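You operate a simulated robot arm through the tools that you are given. There is no shell and no other tool. Be economical: measure what you need, move in short steps, check, and stop when the job is done.

Carry out the task below with a simulated robot arm. There is one attempt and no reset: what you move stays moved.

Task
On the top of the grading bench, make the carton marked tower and the carton marked lane change places.

Only the result counts: the job must be done as asked and must still hold three seconds after the hand-in. Knocking over, shifting, dropping, spilling or breaking anything else fails it.

Robot
A 6-joint arm with a two-finger parallel gripper on a trunk, on a base that drives. Base frame: it is fixed to the floor where the robot stands at the start and does not move with it; the origin is under the middle of the robot, x ahead of it, y to its left, z up. Lengths are in mm, angles in degrees, forces in N, time in s.
With the tool pointing down near the work surface it reaches from about 320 to 700 mm from the robot's upright axis, wherever it stands. Its first joint turns from -166.0 to 166.0 degrees. Payload 4.1 kg.
Tool frame: the origin (TCP) lies between the finger pads and is the grasp point; the fingertips stand 23 mm ahead of it; z points along the fingers, y is the line along which they close. The gripper opens to 94 mm. The fingers are 38 mm wide and 10 mm thick; the gripper's body (54 by 96 mm) begins 39 mm behind the TCP.
Orientation is that of the tool frame in the base frame, as a unit quaternion [x, y, z, w]. With the fingers straight down and closing along the base's y, the tool's x points along the base's -x, its y along +y and its z along -z.

Tools
- The arm moves only by the tool jog_arm. Its argument "steps" is a list of rows, each an object (a shift or turn left out is 0, a gripper value left out holds the last) with "gripper": the finger opening in mm, from 0 to 94; "offset": the shift along the tool's x, y, z in units of 200 mm (1.0 is 200 mm), a list of three; "angular": the turn, a rotation vector about the tool's x, y, z in units of 120 degrees (1.0 is 120 degrees), a list of three. In form: [{"gripper": gripper, "offset": [x, y, z], "angular": [rx, ry, rz]}, ...]. A call has 1 to 20 rows; each row is the pose to reach, as a shift and turn from the pose commanded when the call began, along the tool's axes at that moment. A call with a number of a shift or a turn outside -1 to 1 is refused whole. Each row takes 0.2 s and may step no farther than 50 mm and 8.6 degrees from the row before; otherwise, or with a gripper value out of range, the whole call is refused. A pose out of reach is approached as far as the arm can. The call stops where the force on the tool passes 40 N (or 10 N more than at its start, if that is more) or the arm is blocked; 0.2 s more then pass. Each finger travels about 45 mm/s and halts on what it meets, pressing with about 38 N; the grip force reading is that of the motor and also rises with nothing between the fingers. The clock runs only during rows and for 0.2 s after the last one: add rows that repeat a pose to give the fingers time. The reply holds the time, the measured pose of the TCP, the force on the tool along the base axes, the opening and the grip force, in the units named above and with some noise, and new pictures: "show" is both (left out), scene, wrist or none.
- Cameras (640 x 400 px; columns grow to the right, rows downward): "scene" is now at [18.1, 154.6, 1430.4]; the picture's right is [-0.17, -0.98, 0.00], its down [-0.73, 0.13, -0.68] and it looks along [0.66, -0.12, -0.74] (base axes); focal length 282 px, centre (320, 200). "wrist" rides on the gripper at [86, 16, -74] in the tool frame; the picture's right is [-0.18, 0.98, 0.00], its down [-0.58, -0.11, -0.81] and it looks along [-0.79, -0.15, 0.59] (tool axes); focal length 243 px, centre (320, 200). There is no depth. A picture from a camera that has moved, and an enlarged one, comes with that camera's place and axes in the base frame and with its lens.
- lift_body(by): slides the trunk up (or, below 0, down) by that many mm; the arm and the scene camera ride with it, the base frame stays. It gives what a move gives, with no picture.
- base_move(legs): drives the robot by 1 to 6 legs, each [ahead, turn to the left] in mm and degrees, along the robot's own axes; the way and the turn of a leg run together, so that a leg with both is an arc; at most 1500 mm and 180 degrees a leg. The arm and the cameras ride along, it lands a little off, and it stops where it bumps. It gives what a move gives, and a new picture of the scene camera.
- head_to(pan, tilt): turns the head with the scene camera to pan (to the left, within 155 degrees either way) and tilt (down, from -29 to 69), counted from straight ahead of the robot. It gives what a move gives, and a new picture of the scene camera.
- close_up(camera, box): a new picture of the part [left, top, right, bottom] of that camera's present view, enlarged. The clock stands still meanwhile.
- finish_job(): hands the job in; it is judged then, once.

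Work in short steps. Places have to be worked out from the pictures, the camera data and where the tool is seen: move nearer, look again, correct. Check each grasp and each placing, and mend what went wrong. You have 165 turns and 260 pictures in all, those below and enlarged ones among them. Open the gripper and draw the arm clear of the work before you hand the job in, unless the task says otherwise; then end with one line.

The tools are called after "Call:" as name(argument=value, ...) on one line, values as JSON. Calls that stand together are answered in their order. jog_arm: Moves the arm, as the interface text tells. Its arguments: {"type":"object","properties":{"steps":{"type":"array","items":{"type":"object","properties":{"gripper":{"type":"number"},"offset":{"type":"array","items":{"type":"number"}},"angular":{"type":"array","items":{"type":"number"}}}}},"show":{"type":"string","enum":["both","scene","wrist","none"]}},"required":["steps"]} The other tools are called the same way: lift_body (by) slides the trunk up or down; base_move (legs) drives the base; head_to (pan, tilt) turns the head that bears the scene camera; close_up (camera, box) takes an enlarged picture of a part of a camera's view; finish_job () hands the job in.

At the start:

```text
time: 0.0
eef_pos: [441.6, 207.2, 1056.8]
tcp_rot: [0.0, 1.0, 0.0, -0.001]
ft_force: [0.3, 0.3, -0.3]
opening: 94.0
grip_force: 0.0
trunk travel left (down, up): [-400.0, 190.0]
robot x, y, heading: [2.4, 1.6, -0.1]
head pan, tilt: [-10.0, 47.6]
```

scene: 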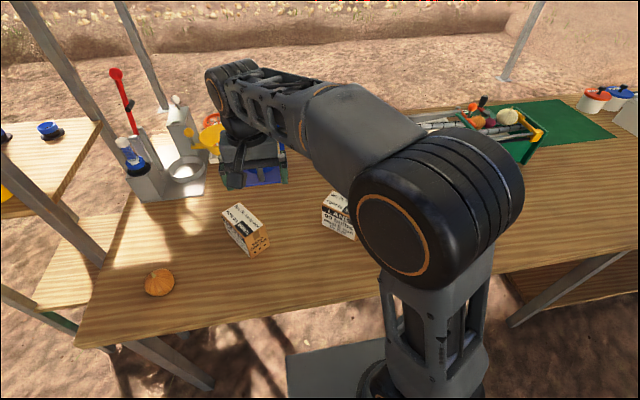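
wrist: 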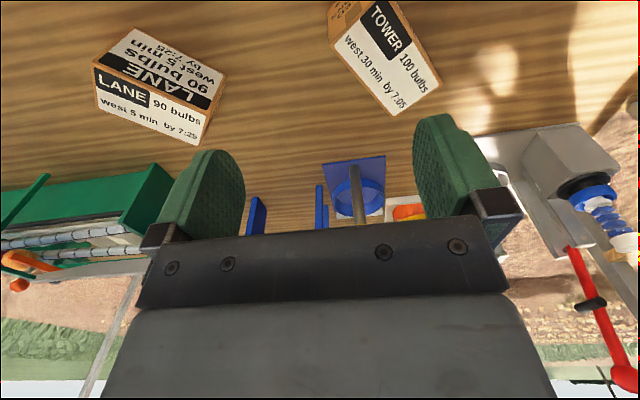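

The scene shows two cartons, one marked TOWER and the other LANE. I'll enlarge both views to locate them.

Call:
close_up(camera="scene", box=[120, 150, 380, 312])

Call:
close_up(camera="wrist", box=[80, 0, 480, 250])

```text
2.46 times, centred on (250, 231) of scene
camera zoom: at [18.1, 154.6, 1430.4], right [-0.17, -0.98, 0.0], down [-0.73, 0.13, -0.68], along [0.66, -0.12, -0.74], focal length 693 px, centre (492, 124)
```

zoom: 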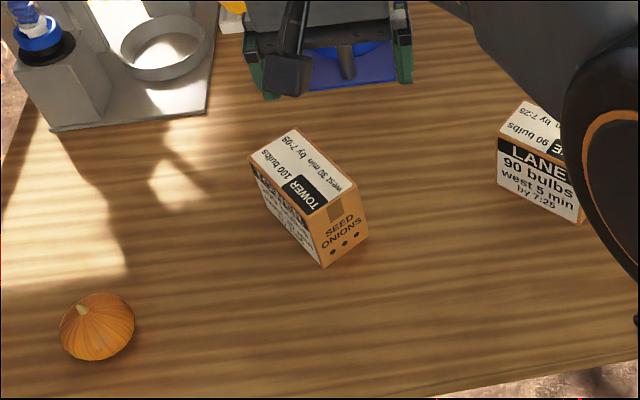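

```text
1.60 times, centred on (280, 125) of wrist
camera zoom: at [355.6, 224.0, 1132.6], right [0.18, 0.98, 0.0], down [0.58, -0.11, 0.81], along [0.79, -0.15, -0.59], focal length 388 px, centre (384, 320)
```

zoom: 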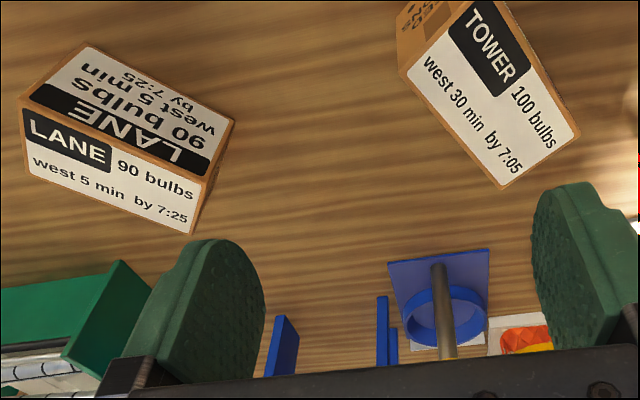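

I judge TOWER's centre at about (479, 267), long axis about 33°, and LANE's at about (482, 7), long axis about 49°. Each is roughly 106x60x86 mm. I'll move above TOWER, turned to its axis, and check.

Call:
jog_arm(steps=[{"offset": [-0.047, 0.075, 0.07], "angular": [0, 0, -0.068], "gripper": 94}, {"offset": [-0.094, 0.15, 0.14], "angular": [0, 0, -0.137]}, {"offset": [-0.14, 0.225, 0.21], "angular": [0, 0, -0.206]}, {"offset": [-0.187, 0.3, 0.285], "angular": [0, 0, -0.275]}, {"offset": [-0.187, 0.3, 0.285], "angular": [0, 0, -0.275]}])

```text
time: 1.2
eef_pos: [476.1, 268.1, 999.5]
tcp_rot: [-0.285, 0.958, 0.0, 0.0]
ft_force: [-0.3, -0.2, 0.2]
opening: 94.1
grip_force: 0.0
trunk travel left (down, up): [-400.0, 190.0]
robot x, y, heading: [3.4, 1.3, 0.3]
head pan, tilt: [-10.0, 47.6]
camera scene: at [18.2, 154.9, 1430.4], right [-0.17, -0.98, 0.0], down [-0.73, 0.13, -0.67], along [0.66, -0.12, -0.74], focal length 282 px, centre (320, 200)
camera wrist: at [396.4, 235.2, 1075.7], right [-0.38, 0.92, 0.0], down [0.55, 0.23, 0.81], along [0.74, 0.31, -0.59], focal length 243 px, centre (320, 200)
```

scene: 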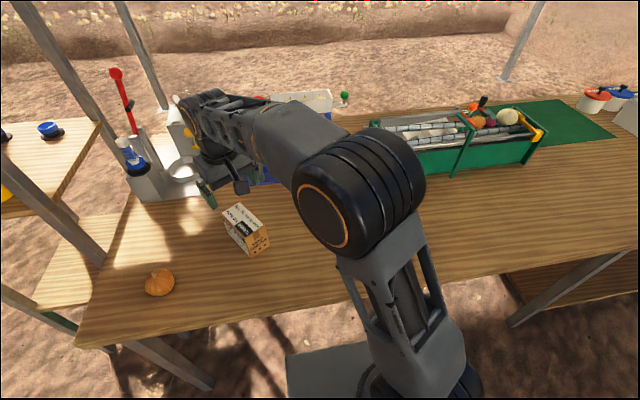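
wrist: 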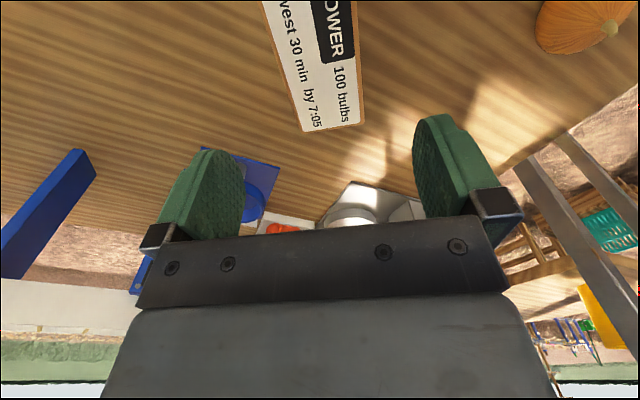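

The far edge projects to about (523, 300), which puts TOWER's centre near (478, 270) at 33°. The gripper is within about 2 mm of that, so I go down to about z = 862.

Call:
jog_arm(steps=[{"offset": [-0.008, 0, 0.2]}, {"offset": [-0.008, 0, 0.4]}, {"offset": [-0.008, 0, 0.55]}, {"offset": [-0.008, 0, 0.69]}, {"offset": [-0.008, 0, 0.69]}])

```text
time: 2.4
eef_pos: [478.8, 269.1, 861.4]
tcp_rot: [-0.284, 0.959, 0.0, 0.0]
ft_force: [0.4, 1.0, 0.7]
opening: 93.9
grip_force: 0.0
trunk travel left (down, up): [-400.0, 190.0]
robot x, y, heading: [1.2, 0.7, -0.1]
head pan, tilt: [-10.0, 47.6]
camera scene: at [18.2, 154.8, 1430.4], right [-0.17, -0.98, 0.0], down [-0.73, 0.13, -0.67], along [0.66, -0.12, -0.74], focal length 282 px, centre (320, 200)
camera wrist: at [397.9, 235.0, 936.6], right [-0.38, 0.92, 0.0], down [0.55, 0.23, 0.81], along [0.75, 0.31, -0.59], focal length 243 px, centre (320, 200)
```

scene: 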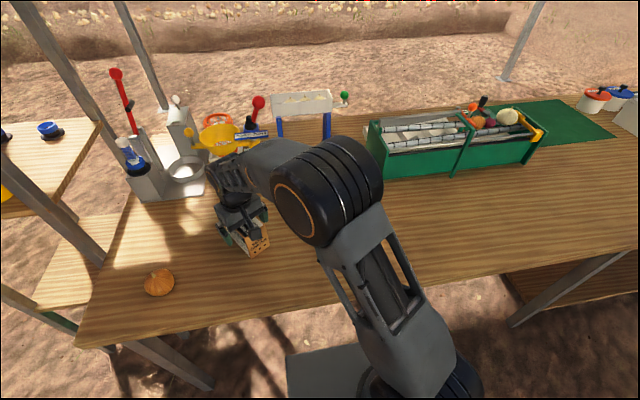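
wrist: 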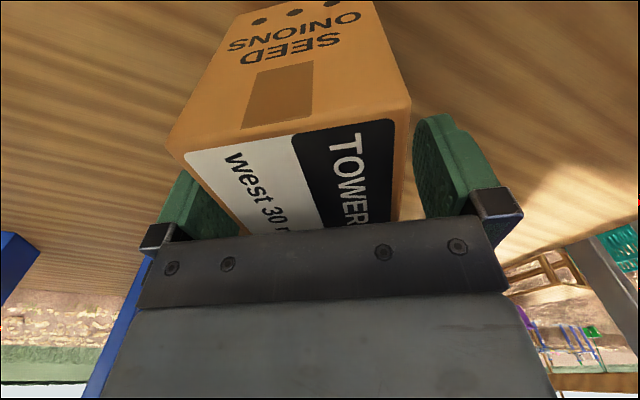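

The carton's near top corners confirm it lies centred between the fingers. I close on it.

Call:
jog_arm(steps=[{"gripper": 40}, {"gripper": 40}, {"gripper": 40}, {"gripper": 40}], show="wrist")

```text
time: 3.4
eef_pos: [476.7, 267.3, 860.3]
tcp_rot: [-0.285, 0.959, -0.001, 0.001]
ft_force: [-0.1, 1.2, -0.2]
opening: 59.9
grip_force: 37.7
trunk travel left (down, up): [-400.0, 190.0]
robot x, y, heading: [0.9, 5.3, -0.0]
head pan, tilt: [-10.0, 47.6]
camera wrist: at [397.8, 235.1, 937.0], right [-0.38, 0.92, 0.0], down [0.55, 0.23, 0.81], along [0.75, 0.31, -0.59], focal length 243 px, centre (320, 200)
```

wrist: 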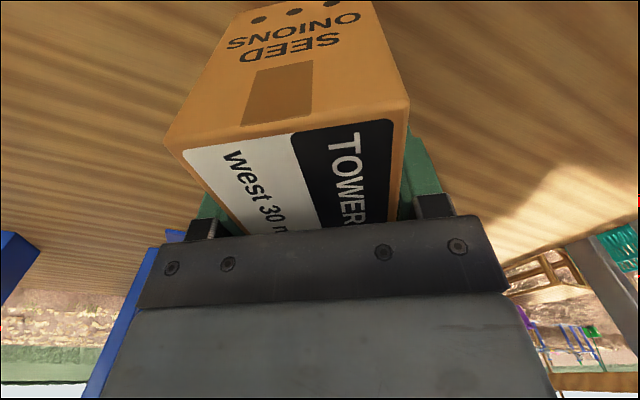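

The opening reads 59.9 with grip force, so it is held. I lift it by 60 mm and look.

Call:
jog_arm(steps=[{"offset": [0, 0, -0.05]}, {"offset": [0, 0, -0.15]}, {"offset": [0, 0, -0.3]}, {"offset": [0, 0, -0.3]}])

```text
time: 4.4
eef_pos: [481.7, 268.5, 921.1]
tcp_rot: [-0.284, 0.959, -0.001, 0.0]
ft_force: [-0.9, -0.4, -4.4]
opening: 59.7
grip_force: 38.1
trunk travel left (down, up): [-400.0, 190.0]
robot x, y, heading: [-0.9, 4.7, 0.2]
head pan, tilt: [-10.0, 47.6]
camera scene: at [18.2, 154.8, 1430.4], right [-0.17, -0.98, 0.0], down [-0.73, 0.13, -0.67], along [0.66, -0.12, -0.74], focal length 282 px, centre (320, 200)
camera wrist: at [401.5, 235.6, 996.8], right [-0.38, 0.92, 0.0], down [0.55, 0.23, 0.81], along [0.74, 0.31, -0.59], focal length 243 px, centre (320, 200)
```

scene: 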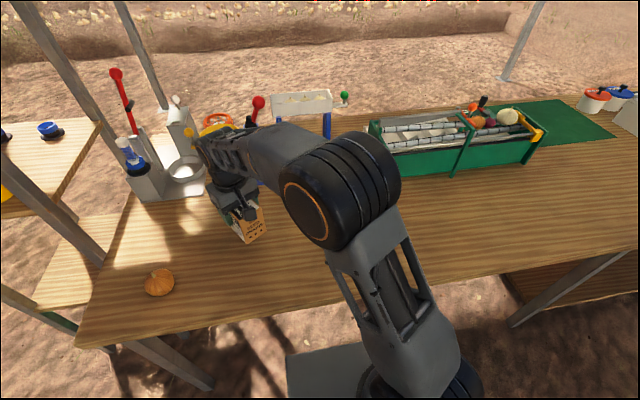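
wrist: 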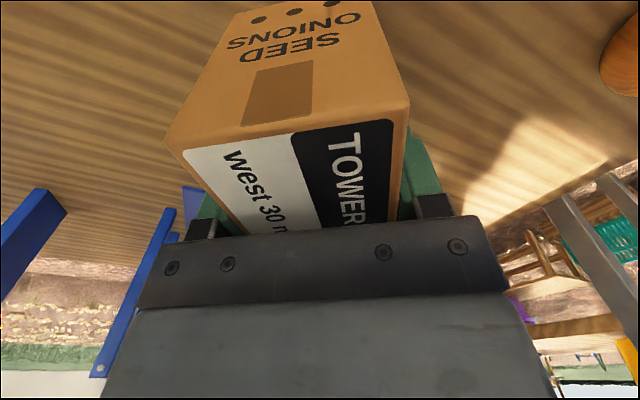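

The carton is held steady and weighs about 4 N. I carry it to a free parking spot near (372, 130).

Call:
jog_arm(steps=[{"offset": [0.208, -0.072, 0]}, {"offset": [0.416, -0.144, 0]}, {"offset": [0.624, -0.216, 0]}, {"offset": [0.832, -0.2875, 0]}, {"offset": [0.832, -0.2875, 0]}])

```text
time: 5.6
eef_pos: [369.1, 127.4, 918.8]
tcp_rot: [-0.285, 0.959, 0.0, 0.0]
ft_force: [-0.2, -0.1, -5.0]
opening: 59.9
grip_force: 37.9
trunk travel left (down, up): [-400.0, 190.0]
robot x, y, heading: [0.9, 4.4, 0.1]
head pan, tilt: [-10.0, 47.6]
camera scene: at [18.0, 154.4, 1430.4], right [-0.17, -0.98, 0.0], down [-0.73, 0.13, -0.68], along [0.66, -0.12, -0.74], focal length 282 px, centre (320, 200)
camera wrist: at [289.4, 93.8, 995.5], right [-0.38, 0.92, 0.0], down [0.55, 0.23, 0.81], along [0.75, 0.31, -0.59], focal length 243 px, centre (320, 200)
```

scene: 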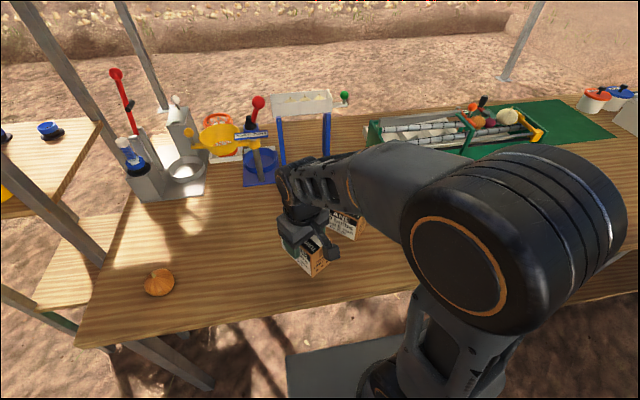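
wrist: 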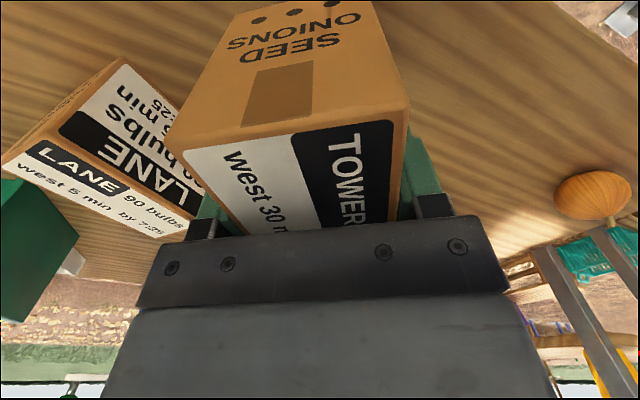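

The carton is clear of LANE. I lower it to its original height and open to release.

Call:
jog_arm(steps=[{"offset": [0, 0, 0.12]}, {"offset": [0, 0, 0.22]}, {"offset": [0, 0, 0.27]}, {"offset": [0, 0, 0.298]}, {"offset": [0, 0, 0.298]}, {"offset": [0, 0, 0.298], "gripper": 84}, {"offset": [0, 0, 0.298], "gripper": 84}, {"offset": [0, 0, 0.298], "gripper": 84}])

```text
time: 7.4
eef_pos: [369.9, 129.0, 862.9]
tcp_rot: [-0.284, 0.959, 0.001, 0.0]
ft_force: [-0.3, -0.1, -1.0]
opening: 84.0
grip_force: 0.2
trunk travel left (down, up): [-400.0, 190.0]
robot x, y, heading: [-0.4, -1.1, -0.0]
head pan, tilt: [-10.0, 47.6]
camera scene: at [18.1, 154.6, 1430.4], right [-0.17, -0.98, 0.0], down [-0.73, 0.13, -0.68], along [0.66, -0.12, -0.74], focal length 282 px, centre (320, 200)
camera wrist: at [290.3, 95.7, 937.9], right [-0.38, 0.92, 0.0], down [0.55, 0.23, 0.81], along [0.75, 0.31, -0.59], focal length 243 px, centre (320, 200)
```

scene: 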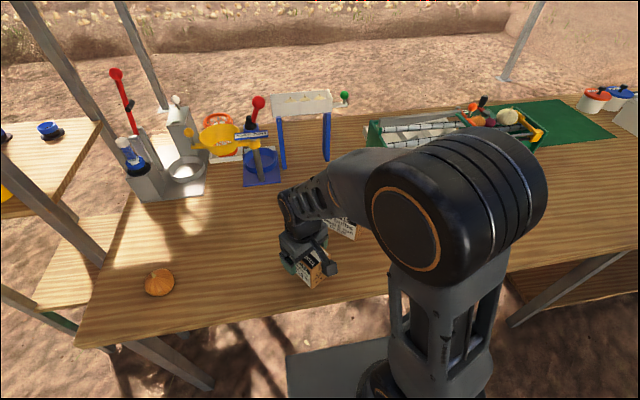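
wrist: 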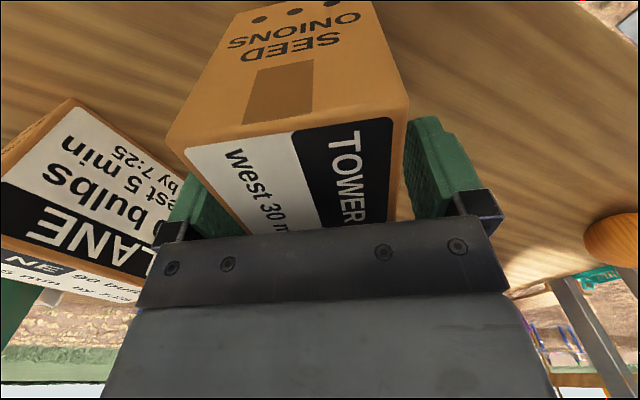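

Released and standing. I raise straight up, then move above LANE at about (482, 7), turning to its axis.

Call:
jog_arm(steps=[{"offset": [0, 0, -0.2]}, {"offset": [0, 0, -0.4]}, {"offset": [0, 0, -0.62]}, {"offset": [-0.033, -0.2, -0.62], "angular": [0, 0, -0.033], "gripper": 94}, {"offset": [-0.066, -0.4, -0.62], "angular": [0, 0, -0.067]}, {"offset": [-0.1, -0.6, -0.62], "angular": [0, 0, -0.1]}, {"offset": [-0.132, -0.814, -0.62], "angular": [0, 0, -0.133]}, {"offset": [-0.132, -0.814, -0.62], "angular": [0, 0, -0.133]}])

```text
time: 9.2
eef_pos: [482.9, 6.6, 985.2]
tcp_rot: [-0.416, 0.909, 0.0, 0.0]
ft_force: [0.2, 0.6, -0.5]
opening: 93.8
grip_force: 0.0
trunk travel left (down, up): [-400.0, 190.0]
robot x, y, heading: [-1.4, 7.0, -0.2]
head pan, tilt: [-10.0, 47.6]
camera scene: at [18.3, 154.3, 1430.4], right [-0.17, -0.98, 0.0], down [-0.73, 0.13, -0.67], along [0.66, -0.12, -0.74], focal length 282 px, centre (320, 200)
camera wrist: at [415.1, -47.4, 1061.2], right [-0.62, 0.78, 0.0], down [0.46, 0.37, 0.81], along [0.63, 0.5, -0.59], focal length 243 px, centre (320, 200)
```

scene: 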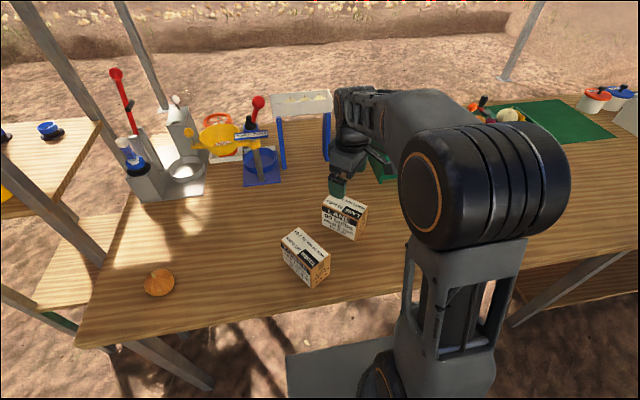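
wrist: 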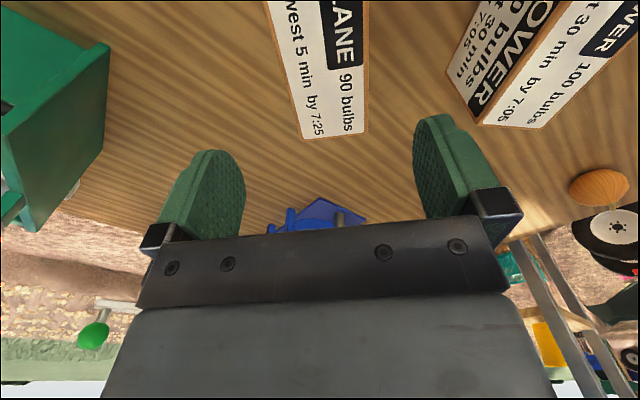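

LANE's edges give a long axis of about 47.8°, and the tool is about 4 mm off sideways and 3 mm along it. I correct both and go down to z about 861.

Call:
jog_arm(steps=[{"offset": [-0.013, 0.02, 0.15], "angular": [0, 0, 0.0117]}, {"offset": [-0.013, 0.02, 0.35], "angular": [0, 0, 0.0117]}, {"offset": [-0.013, 0.02, 0.5], "angular": [0, 0, 0.0117]}, {"offset": [-0.013, 0.02, 0.62], "angular": [0, 0, 0.0117]}, {"offset": [-0.013, 0.02, 0.62], "angular": [0, 0, 0.0117]}])

```text
time: 10.4
eef_pos: [483.1, 10.0, 861.4]
tcp_rot: [-0.404, 0.915, 0.0, -0.001]
ft_force: [0.3, -0.1, -0.1]
opening: 94.2
grip_force: 0.1
trunk travel left (down, up): [-400.0, 190.0]
robot x, y, heading: [6.6, 2.7, -0.1]
head pan, tilt: [-10.0, 47.6]
camera scene: at [18.2, 154.6, 1430.4], right [-0.17, -0.98, 0.0], down [-0.73, 0.13, -0.67], along [0.66, -0.12, -0.74], focal length 282 px, centre (320, 200)
camera wrist: at [412.9, -41.6, 937.6], right [-0.6, 0.8, 0.0], down [0.47, 0.36, 0.81], along [0.64, 0.49, -0.59], focal length 243 px, centre (320, 200)
```

scene: 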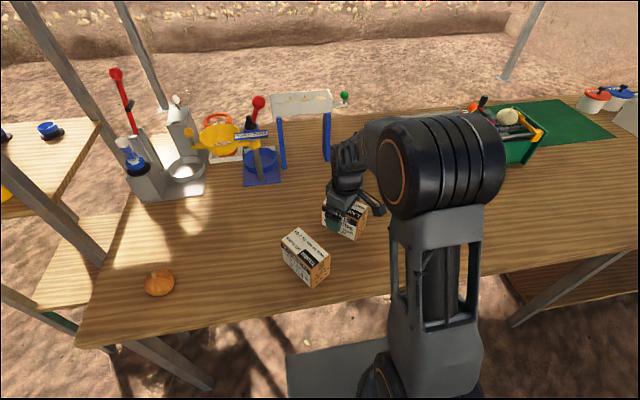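
wrist: 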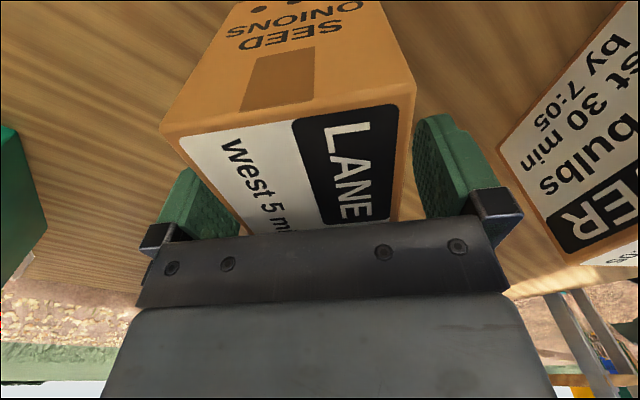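

The fingers straddle LANE evenly, so I close and lift 60 mm.

Call:
jog_arm(steps=[{"gripper": 40}, {"gripper": 40}, {"gripper": 40}, {"gripper": 40}, {"gripper": 40}], show="none")

Call:
jog_arm(steps=[{"offset": [0, 0, -0.05]}, {"offset": [0, 0, -0.15]}, {"offset": [0, 0, -0.35]}, {"offset": [0, 0, -0.55]}, {"offset": [0, 0, -0.55]}])

```text
time: 11.6
eef_pos: [481.9, 10.9, 862.6]
tcp_rot: [-0.403, 0.915, -0.001, 0.0]
ft_force: [-1.1, 0.4, 0.7]
opening: 60.0
grip_force: 38.0
trunk travel left (down, up): [-400.0, 190.0]
robot x, y, heading: [-2.7, 5.3, 0.2]
head pan, tilt: [-10.0, 47.6]
```

```text
time: 12.8
eef_pos: [480.5, 13.6, 974.6]
tcp_rot: [-0.403, 0.915, 0.0, 0.001]
ft_force: [-0.4, 0.1, -4.2]
opening: 59.8
grip_force: 37.6
trunk travel left (down, up): [-400.0, 190.0]
robot x, y, heading: [-1.9, 2.8, 0.2]
head pan, tilt: [-10.0, 47.6]
camera scene: at [18.1, 154.6, 1430.4], right [-0.17, -0.98, 0.0], down [-0.73, 0.13, -0.67], along [0.66, -0.12, -0.74], focal length 282 px, centre (320, 200)
camera wrist: at [412.4, -39.1, 1050.0], right [-0.6, 0.8, 0.0], down [0.47, 0.36, 0.81], along [0.64, 0.49, -0.59], focal length 243 px, centre (320, 200)
```

scene: 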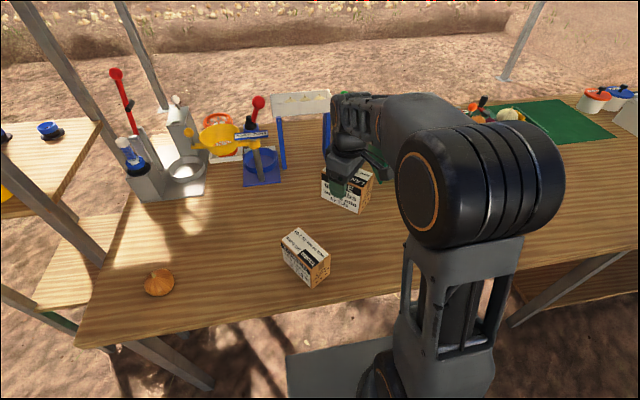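
wrist: 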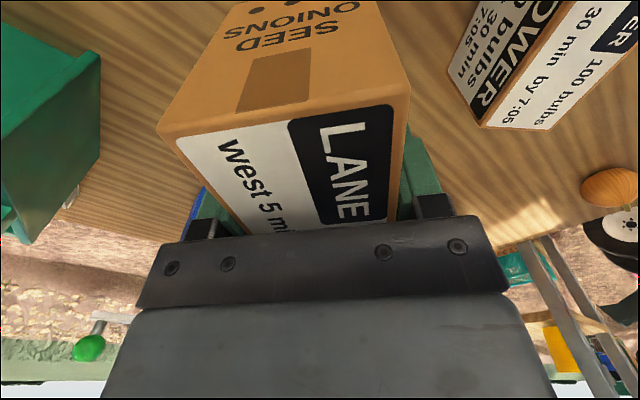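

LANE is held with clear space below. I carry it to TOWER's old place at about (480, 270), turning to 33°.

Call:
jog_arm(steps=[{"offset": [-0.158, 0.146, 0], "angular": [0, 0, 0.02]}, {"offset": [-0.315, 0.292, 0], "angular": [0, 0, 0.04]}, {"offset": [-0.473, 0.438, 0], "angular": [0, 0, 0.06]}, {"offset": [-0.631, 0.585, 0], "angular": [0, 0, 0.08]}, {"offset": [-0.788, 0.731, 0], "angular": [0, 0, 0.1]}, {"offset": [-0.946, 0.877, 0], "angular": [0, 0, 0.121]}, {"offset": [-0.946, 0.877, 0], "angular": [0, 0, 0.121]}])

```text
time: 14.4
eef_pos: [480.5, 271.9, 972.0]
tcp_rot: [-0.284, 0.959, 0.0, -0.002]
ft_force: [0.6, -0.5, -4.9]
opening: 59.8
grip_force: 38.0
trunk travel left (down, up): [-400.0, 190.0]
robot x, y, heading: [-3.0, 1.3, -0.0]
head pan, tilt: [-10.0, 47.6]
camera scene: at [18.5, 155.3, 1430.3], right [-0.17, -0.98, 0.0], down [-0.73, 0.13, -0.67], along [0.66, -0.12, -0.74], focal length 282 px, centre (320, 200)
camera wrist: at [399.8, 239.3, 1047.4], right [-0.38, 0.92, 0.0], down [0.55, 0.23, 0.81], along [0.74, 0.31, -0.59], focal length 243 px, centre (320, 200)
```

scene: 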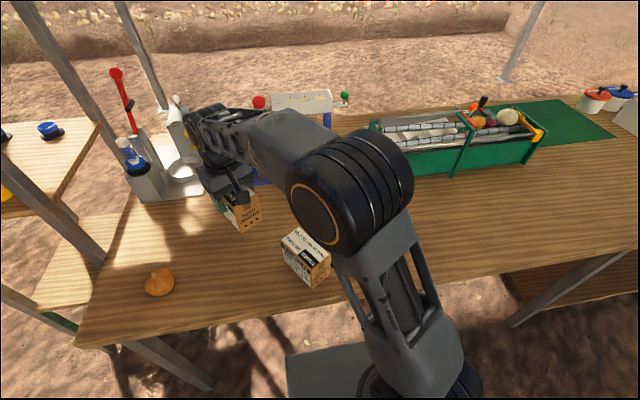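
wrist: 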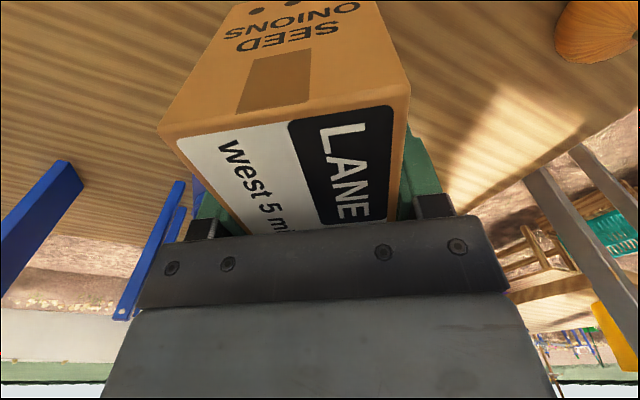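

It is above the spot. I lower it the 110 mm it was lifted and release.

Call:
jog_arm(steps=[{"offset": [0, 0, 0.2]}, {"offset": [0, 0, 0.4]}, {"offset": [0, 0, 0.5]}, {"offset": [0, 0, 0.548]}, {"offset": [0, 0, 0.548]}, {"offset": [0, 0, 0.548], "gripper": 84}, {"offset": [0, 0, 0.548], "gripper": 84}, {"offset": [0, 0, 0.548], "gripper": 84}, {"offset": [0, 0, 0.548], "gripper": 84}])

```text
time: 16.4
eef_pos: [480.0, 269.6, 862.0]
tcp_rot: [-0.285, 0.959, 0.0, 0.0]
ft_force: [0.2, 0.2, -1.0]
opening: 84.0
grip_force: 0.1
trunk travel left (down, up): [-400.0, 190.0]
robot x, y, heading: [-0.5, 2.9, 0.2]
head pan, tilt: [-10.0, 47.6]
camera scene: at [18.1, 154.7, 1430.4], right [-0.17, -0.98, 0.0], down [-0.73, 0.13, -0.68], along [0.66, -0.12, -0.74], focal length 282 px, centre (320, 200)
camera wrist: at [399.4, 235.7, 937.3], right [-0.38, 0.92, 0.0], down [0.55, 0.23, 0.81], along [0.75, 0.31, -0.59], focal length 243 px, centre (320, 200)
```

scene: 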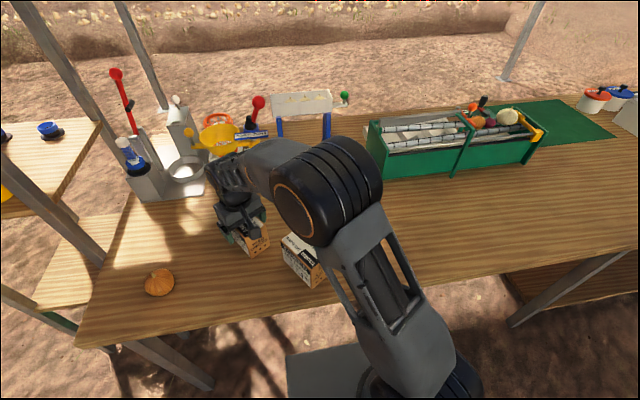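
wrist: 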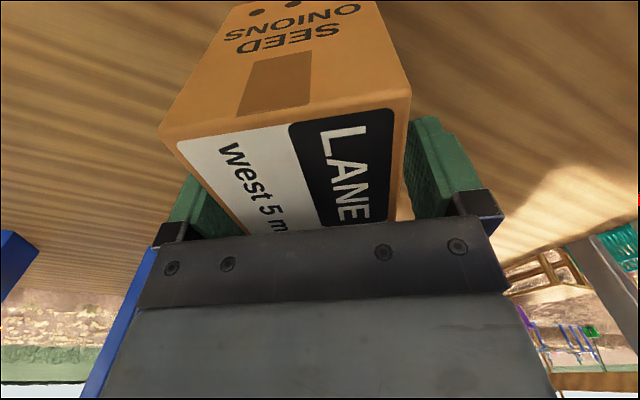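

LANE stands released in TOWER's old place. I rise and go back above the parked TOWER carton.

Call:
jog_arm(steps=[{"offset": [0, 0, -0.2]}, {"offset": [0, 0, -0.4]}, {"offset": [0, 0, -0.6]}, {"offset": [0.21, -0.074, -0.6], "gripper": 94}, {"offset": [0.42, -0.148, -0.6]}, {"offset": [0.63, -0.222, -0.6]}, {"offset": [0.843, -0.295, -0.6]}, {"offset": [0.843, -0.295, -0.6]}])

```text
time: 18.2
eef_pos: [368.8, 129.4, 983.9]
tcp_rot: [-0.285, 0.959, 0.0, 0.0]
ft_force: [0.2, -0.3, 0.1]
opening: 94.1
grip_force: 0.1
trunk travel left (down, up): [-400.0, 190.0]
robot x, y, heading: [2.5, 3.9, 0.1]
head pan, tilt: [-10.0, 47.6]
camera scene: at [17.7, 154.3, 1430.4], right [-0.17, -0.98, 0.0], down [-0.73, 0.13, -0.68], along [0.67, -0.12, -0.74], focal length 282 px, centre (320, 200)
camera wrist: at [289.0, 95.8, 1059.3], right [-0.38, 0.92, 0.0], down [0.55, 0.23, 0.81], along [0.75, 0.31, -0.59], focal length 243 px, centre (320, 200)
```

scene: 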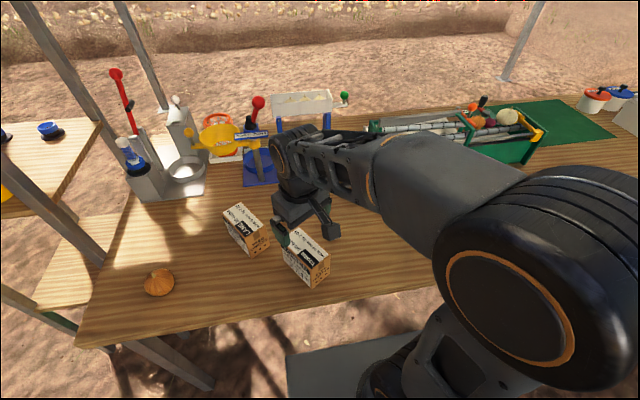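
wrist: 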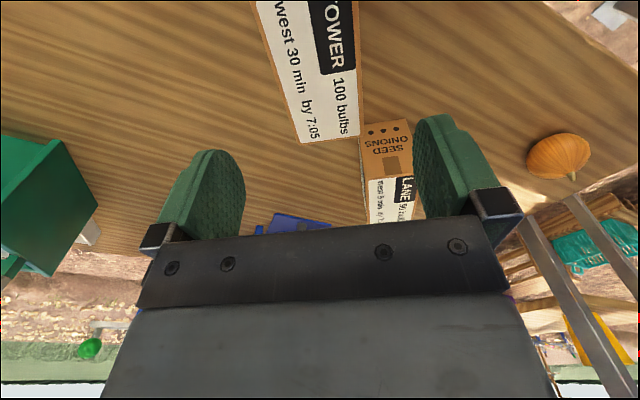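

TOWER lies centred beneath the open fingers, and LANE looks right in its new place. I go down to z about 862 and close.

Call:
jog_arm(steps=[{"offset": [0, 0, 0.2]}, {"offset": [0, 0, 0.4]}, {"offset": [0, 0, 0.53]}, {"offset": [0, 0, 0.61]}, {"offset": [0, 0, 0.61]}], show="wrist")

Call:
jog_arm(steps=[{"gripper": 40}, {"gripper": 40}, {"gripper": 40}, {"gripper": 40}, {"gripper": 40}], show="wrist")

```text
time: 19.4
eef_pos: [370.7, 130.8, 861.4]
tcp_rot: [-0.284, 0.959, 0.0, 0.0]
ft_force: [0.5, -0.1, 0.0]
opening: 93.9
grip_force: 0.1
trunk travel left (down, up): [-400.0, 190.0]
robot x, y, heading: [2.7, 0.4, -0.4]
head pan, tilt: [-10.0, 47.6]
camera wrist: at [290.2, 97.6, 936.4], right [-0.38, 0.92, 0.0], down [0.55, 0.23, 0.81], along [0.75, 0.31, -0.59], focal length 243 px, centre (320, 200)
```

wrist: 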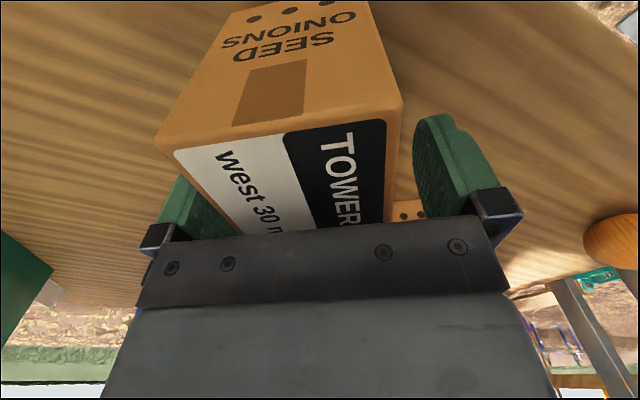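

```text
time: 20.6
eef_pos: [371.0, 130.5, 861.7]
tcp_rot: [-0.284, 0.959, 0.0, 0.0]
ft_force: [-0.1, -1.9, 0.0]
opening: 60.2
grip_force: 38.2
trunk travel left (down, up): [-400.0, 190.0]
robot x, y, heading: [0.8, 3.4, -0.3]
head pan, tilt: [-10.0, 47.6]
camera wrist: at [290.2, 97.5, 936.7], right [-0.38, 0.92, 0.0], down [0.55, 0.23, 0.81], along [0.75, 0.31, -0.59], focal length 243 px, centre (320, 200)
```

wrist: 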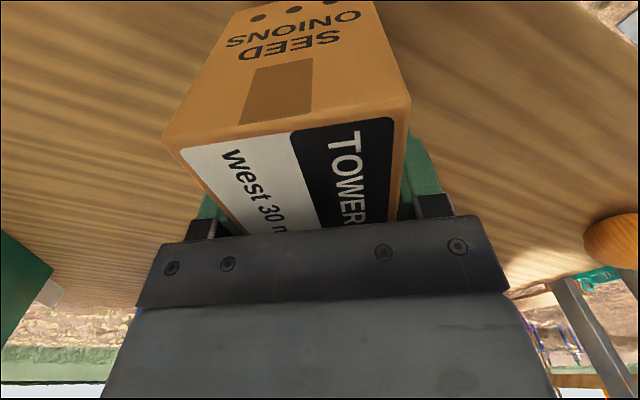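

TOWER is held again. I lift 60 mm and carry it to LANE's old place at about (481, 10), turning to 47.6°.

Call:
jog_arm(steps=[{"offset": [0, 0, -0.1]}, {"offset": [0, 0, -0.3]}, {"offset": [-0.034, -0.2, -0.3], "angular": [0, 0, -0.03]}, {"offset": [-0.068, -0.4, -0.3], "angular": [0, 0, -0.06]}, {"offset": [-0.101, -0.6, -0.3], "angular": [0, 0, -0.09]}, {"offset": [-0.135, -0.801, -0.3], "angular": [0, 0, -0.121]}, {"offset": [-0.135, -0.801, -0.3], "angular": [0, 0, -0.121]}])

```text
time: 22.2
eef_pos: [480.4, 12.5, 922.3]
tcp_rot: [-0.405, 0.914, -0.001, 0.001]
ft_force: [0.7, -0.1, -4.8]
opening: 59.9
grip_force: 38.1
trunk travel left (down, up): [-400.0, 190.0]
robot x, y, heading: [-3.1, 0.3, -0.1]
head pan, tilt: [-10.0, 47.6]
camera scene: at [18.6, 154.4, 1430.4], right [-0.17, -0.98, 0.0], down [-0.73, 0.13, -0.67], along [0.66, -0.12, -0.74], focal length 282 px, centre (320, 200)
camera wrist: at [410.0, -39.4, 997.9], right [-0.6, 0.8, 0.0], down [0.47, 0.36, 0.81], along [0.64, 0.49, -0.59], focal length 243 px, centre (320, 200)
```

scene: 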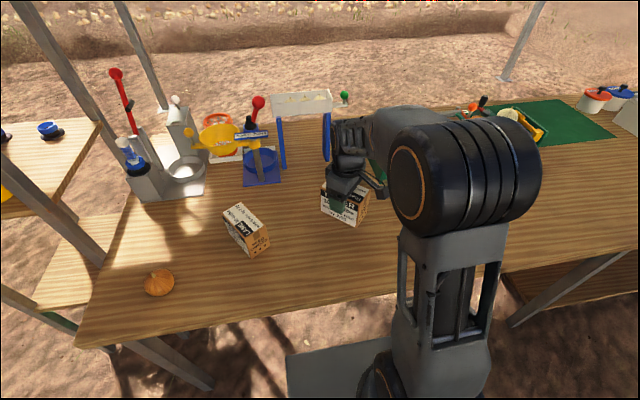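
wrist: 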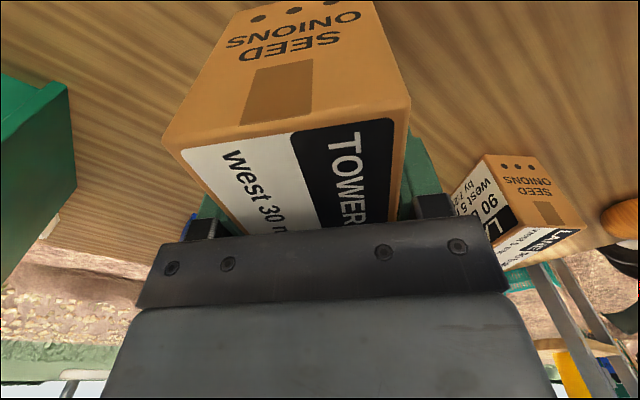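

It is in place above the spot. I lower 60 mm, release, then rise clear.

Call:
jog_arm(steps=[{"offset": [0, 0, 0.12]}, {"offset": [0, 0, 0.22]}, {"offset": [0, 0, 0.27]}, {"offset": [0, 0, 0.3]}, {"offset": [0, 0, 0.3]}, {"offset": [0, 0, 0.3], "gripper": 84}, {"offset": [0, 0, 0.3], "gripper": 84}, {"offset": [0, 0, 0.3], "gripper": 84}, {"offset": [0, 0, 0.3], "gripper": 84}], show="wrist")

Call:
jog_arm(steps=[{"offset": [0, 0, -0.2]}, {"offset": [0, 0, -0.4]}, {"offset": [0, 0, -0.6]}, {"offset": [0.2, 0.1, -0.7]}, {"offset": [0.4, 0.2, -0.8]}, {"offset": [0.5, 0.3, -0.9]}, {"offset": [0.5, 0.3, -0.9]}])

```text
time: 24.2
eef_pos: [480.4, 10.2, 860.5]
tcp_rot: [-0.404, 0.915, -0.001, -0.001]
ft_force: [0.3, -0.4, 0.5]
opening: 83.8
grip_force: 0.0
trunk travel left (down, up): [-400.0, 190.0]
robot x, y, heading: [-2.8, 2.5, -0.2]
head pan, tilt: [-10.0, 47.6]
camera wrist: at [411.4, -42.8, 935.5], right [-0.6, 0.8, 0.0], down [0.47, 0.36, 0.81], along [0.64, 0.49, -0.59], focal length 243 px, centre (320, 200)
```

wrist: 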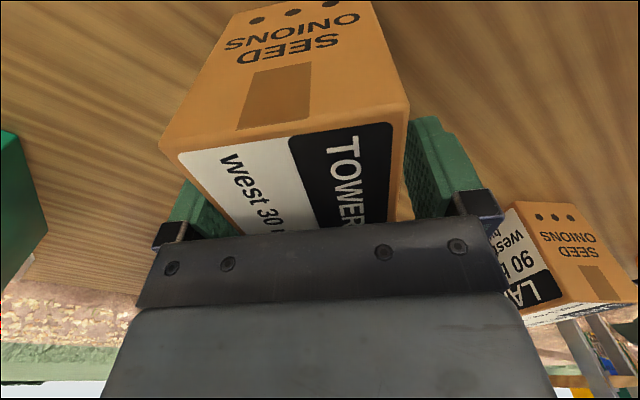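

```text
time: 25.8
eef_pos: [369.6, -23.4, 1044.2]
tcp_rot: [-0.403, 0.915, 0.0, 0.0]
ft_force: [-0.1, -0.8, 0.0]
opening: 84.1
grip_force: 0.1
trunk travel left (down, up): [-400.0, 190.0]
robot x, y, heading: [-0.9, -0.2, -0.3]
head pan, tilt: [-10.0, 47.6]
camera scene: at [17.8, 154.6, 1430.4], right [-0.17, -0.98, 0.0], down [-0.73, 0.13, -0.68], along [0.66, -0.12, -0.74], focal length 282 px, centre (320, 200)
camera wrist: at [300.0, -76.1, 1119.6], right [-0.6, 0.8, 0.0], down [0.47, 0.36, 0.81], along [0.64, 0.49, -0.59], focal length 243 px, centre (320, 200)
```

scene: 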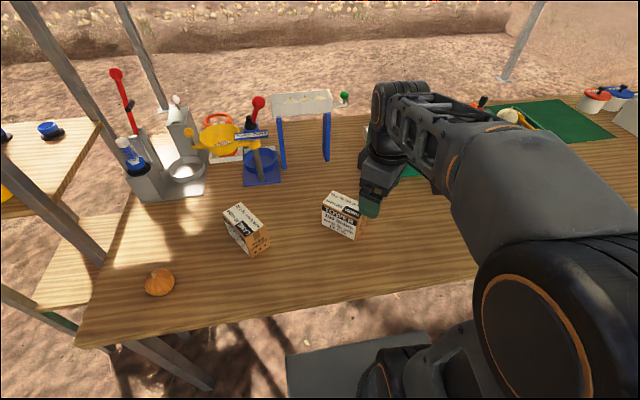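
wrist: 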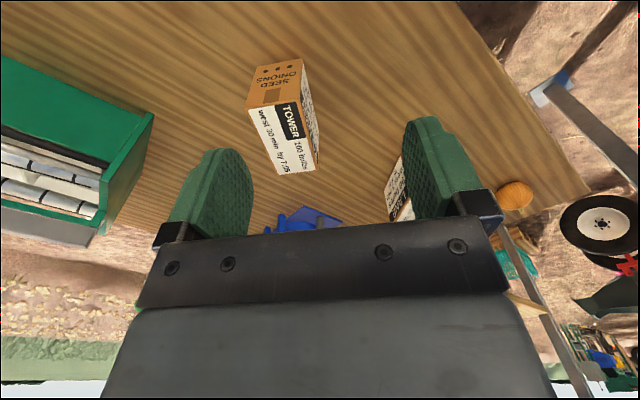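

Both cartons stand upright in each other's former places, matching the first picture. The gripper is open and clear, so I hand in.

Call:
finish_job()

```text
The job is handed in.
```

The tower and lane cartons have changed places on the grading bench; both stand upright, and the arm is clear with the gripper open.
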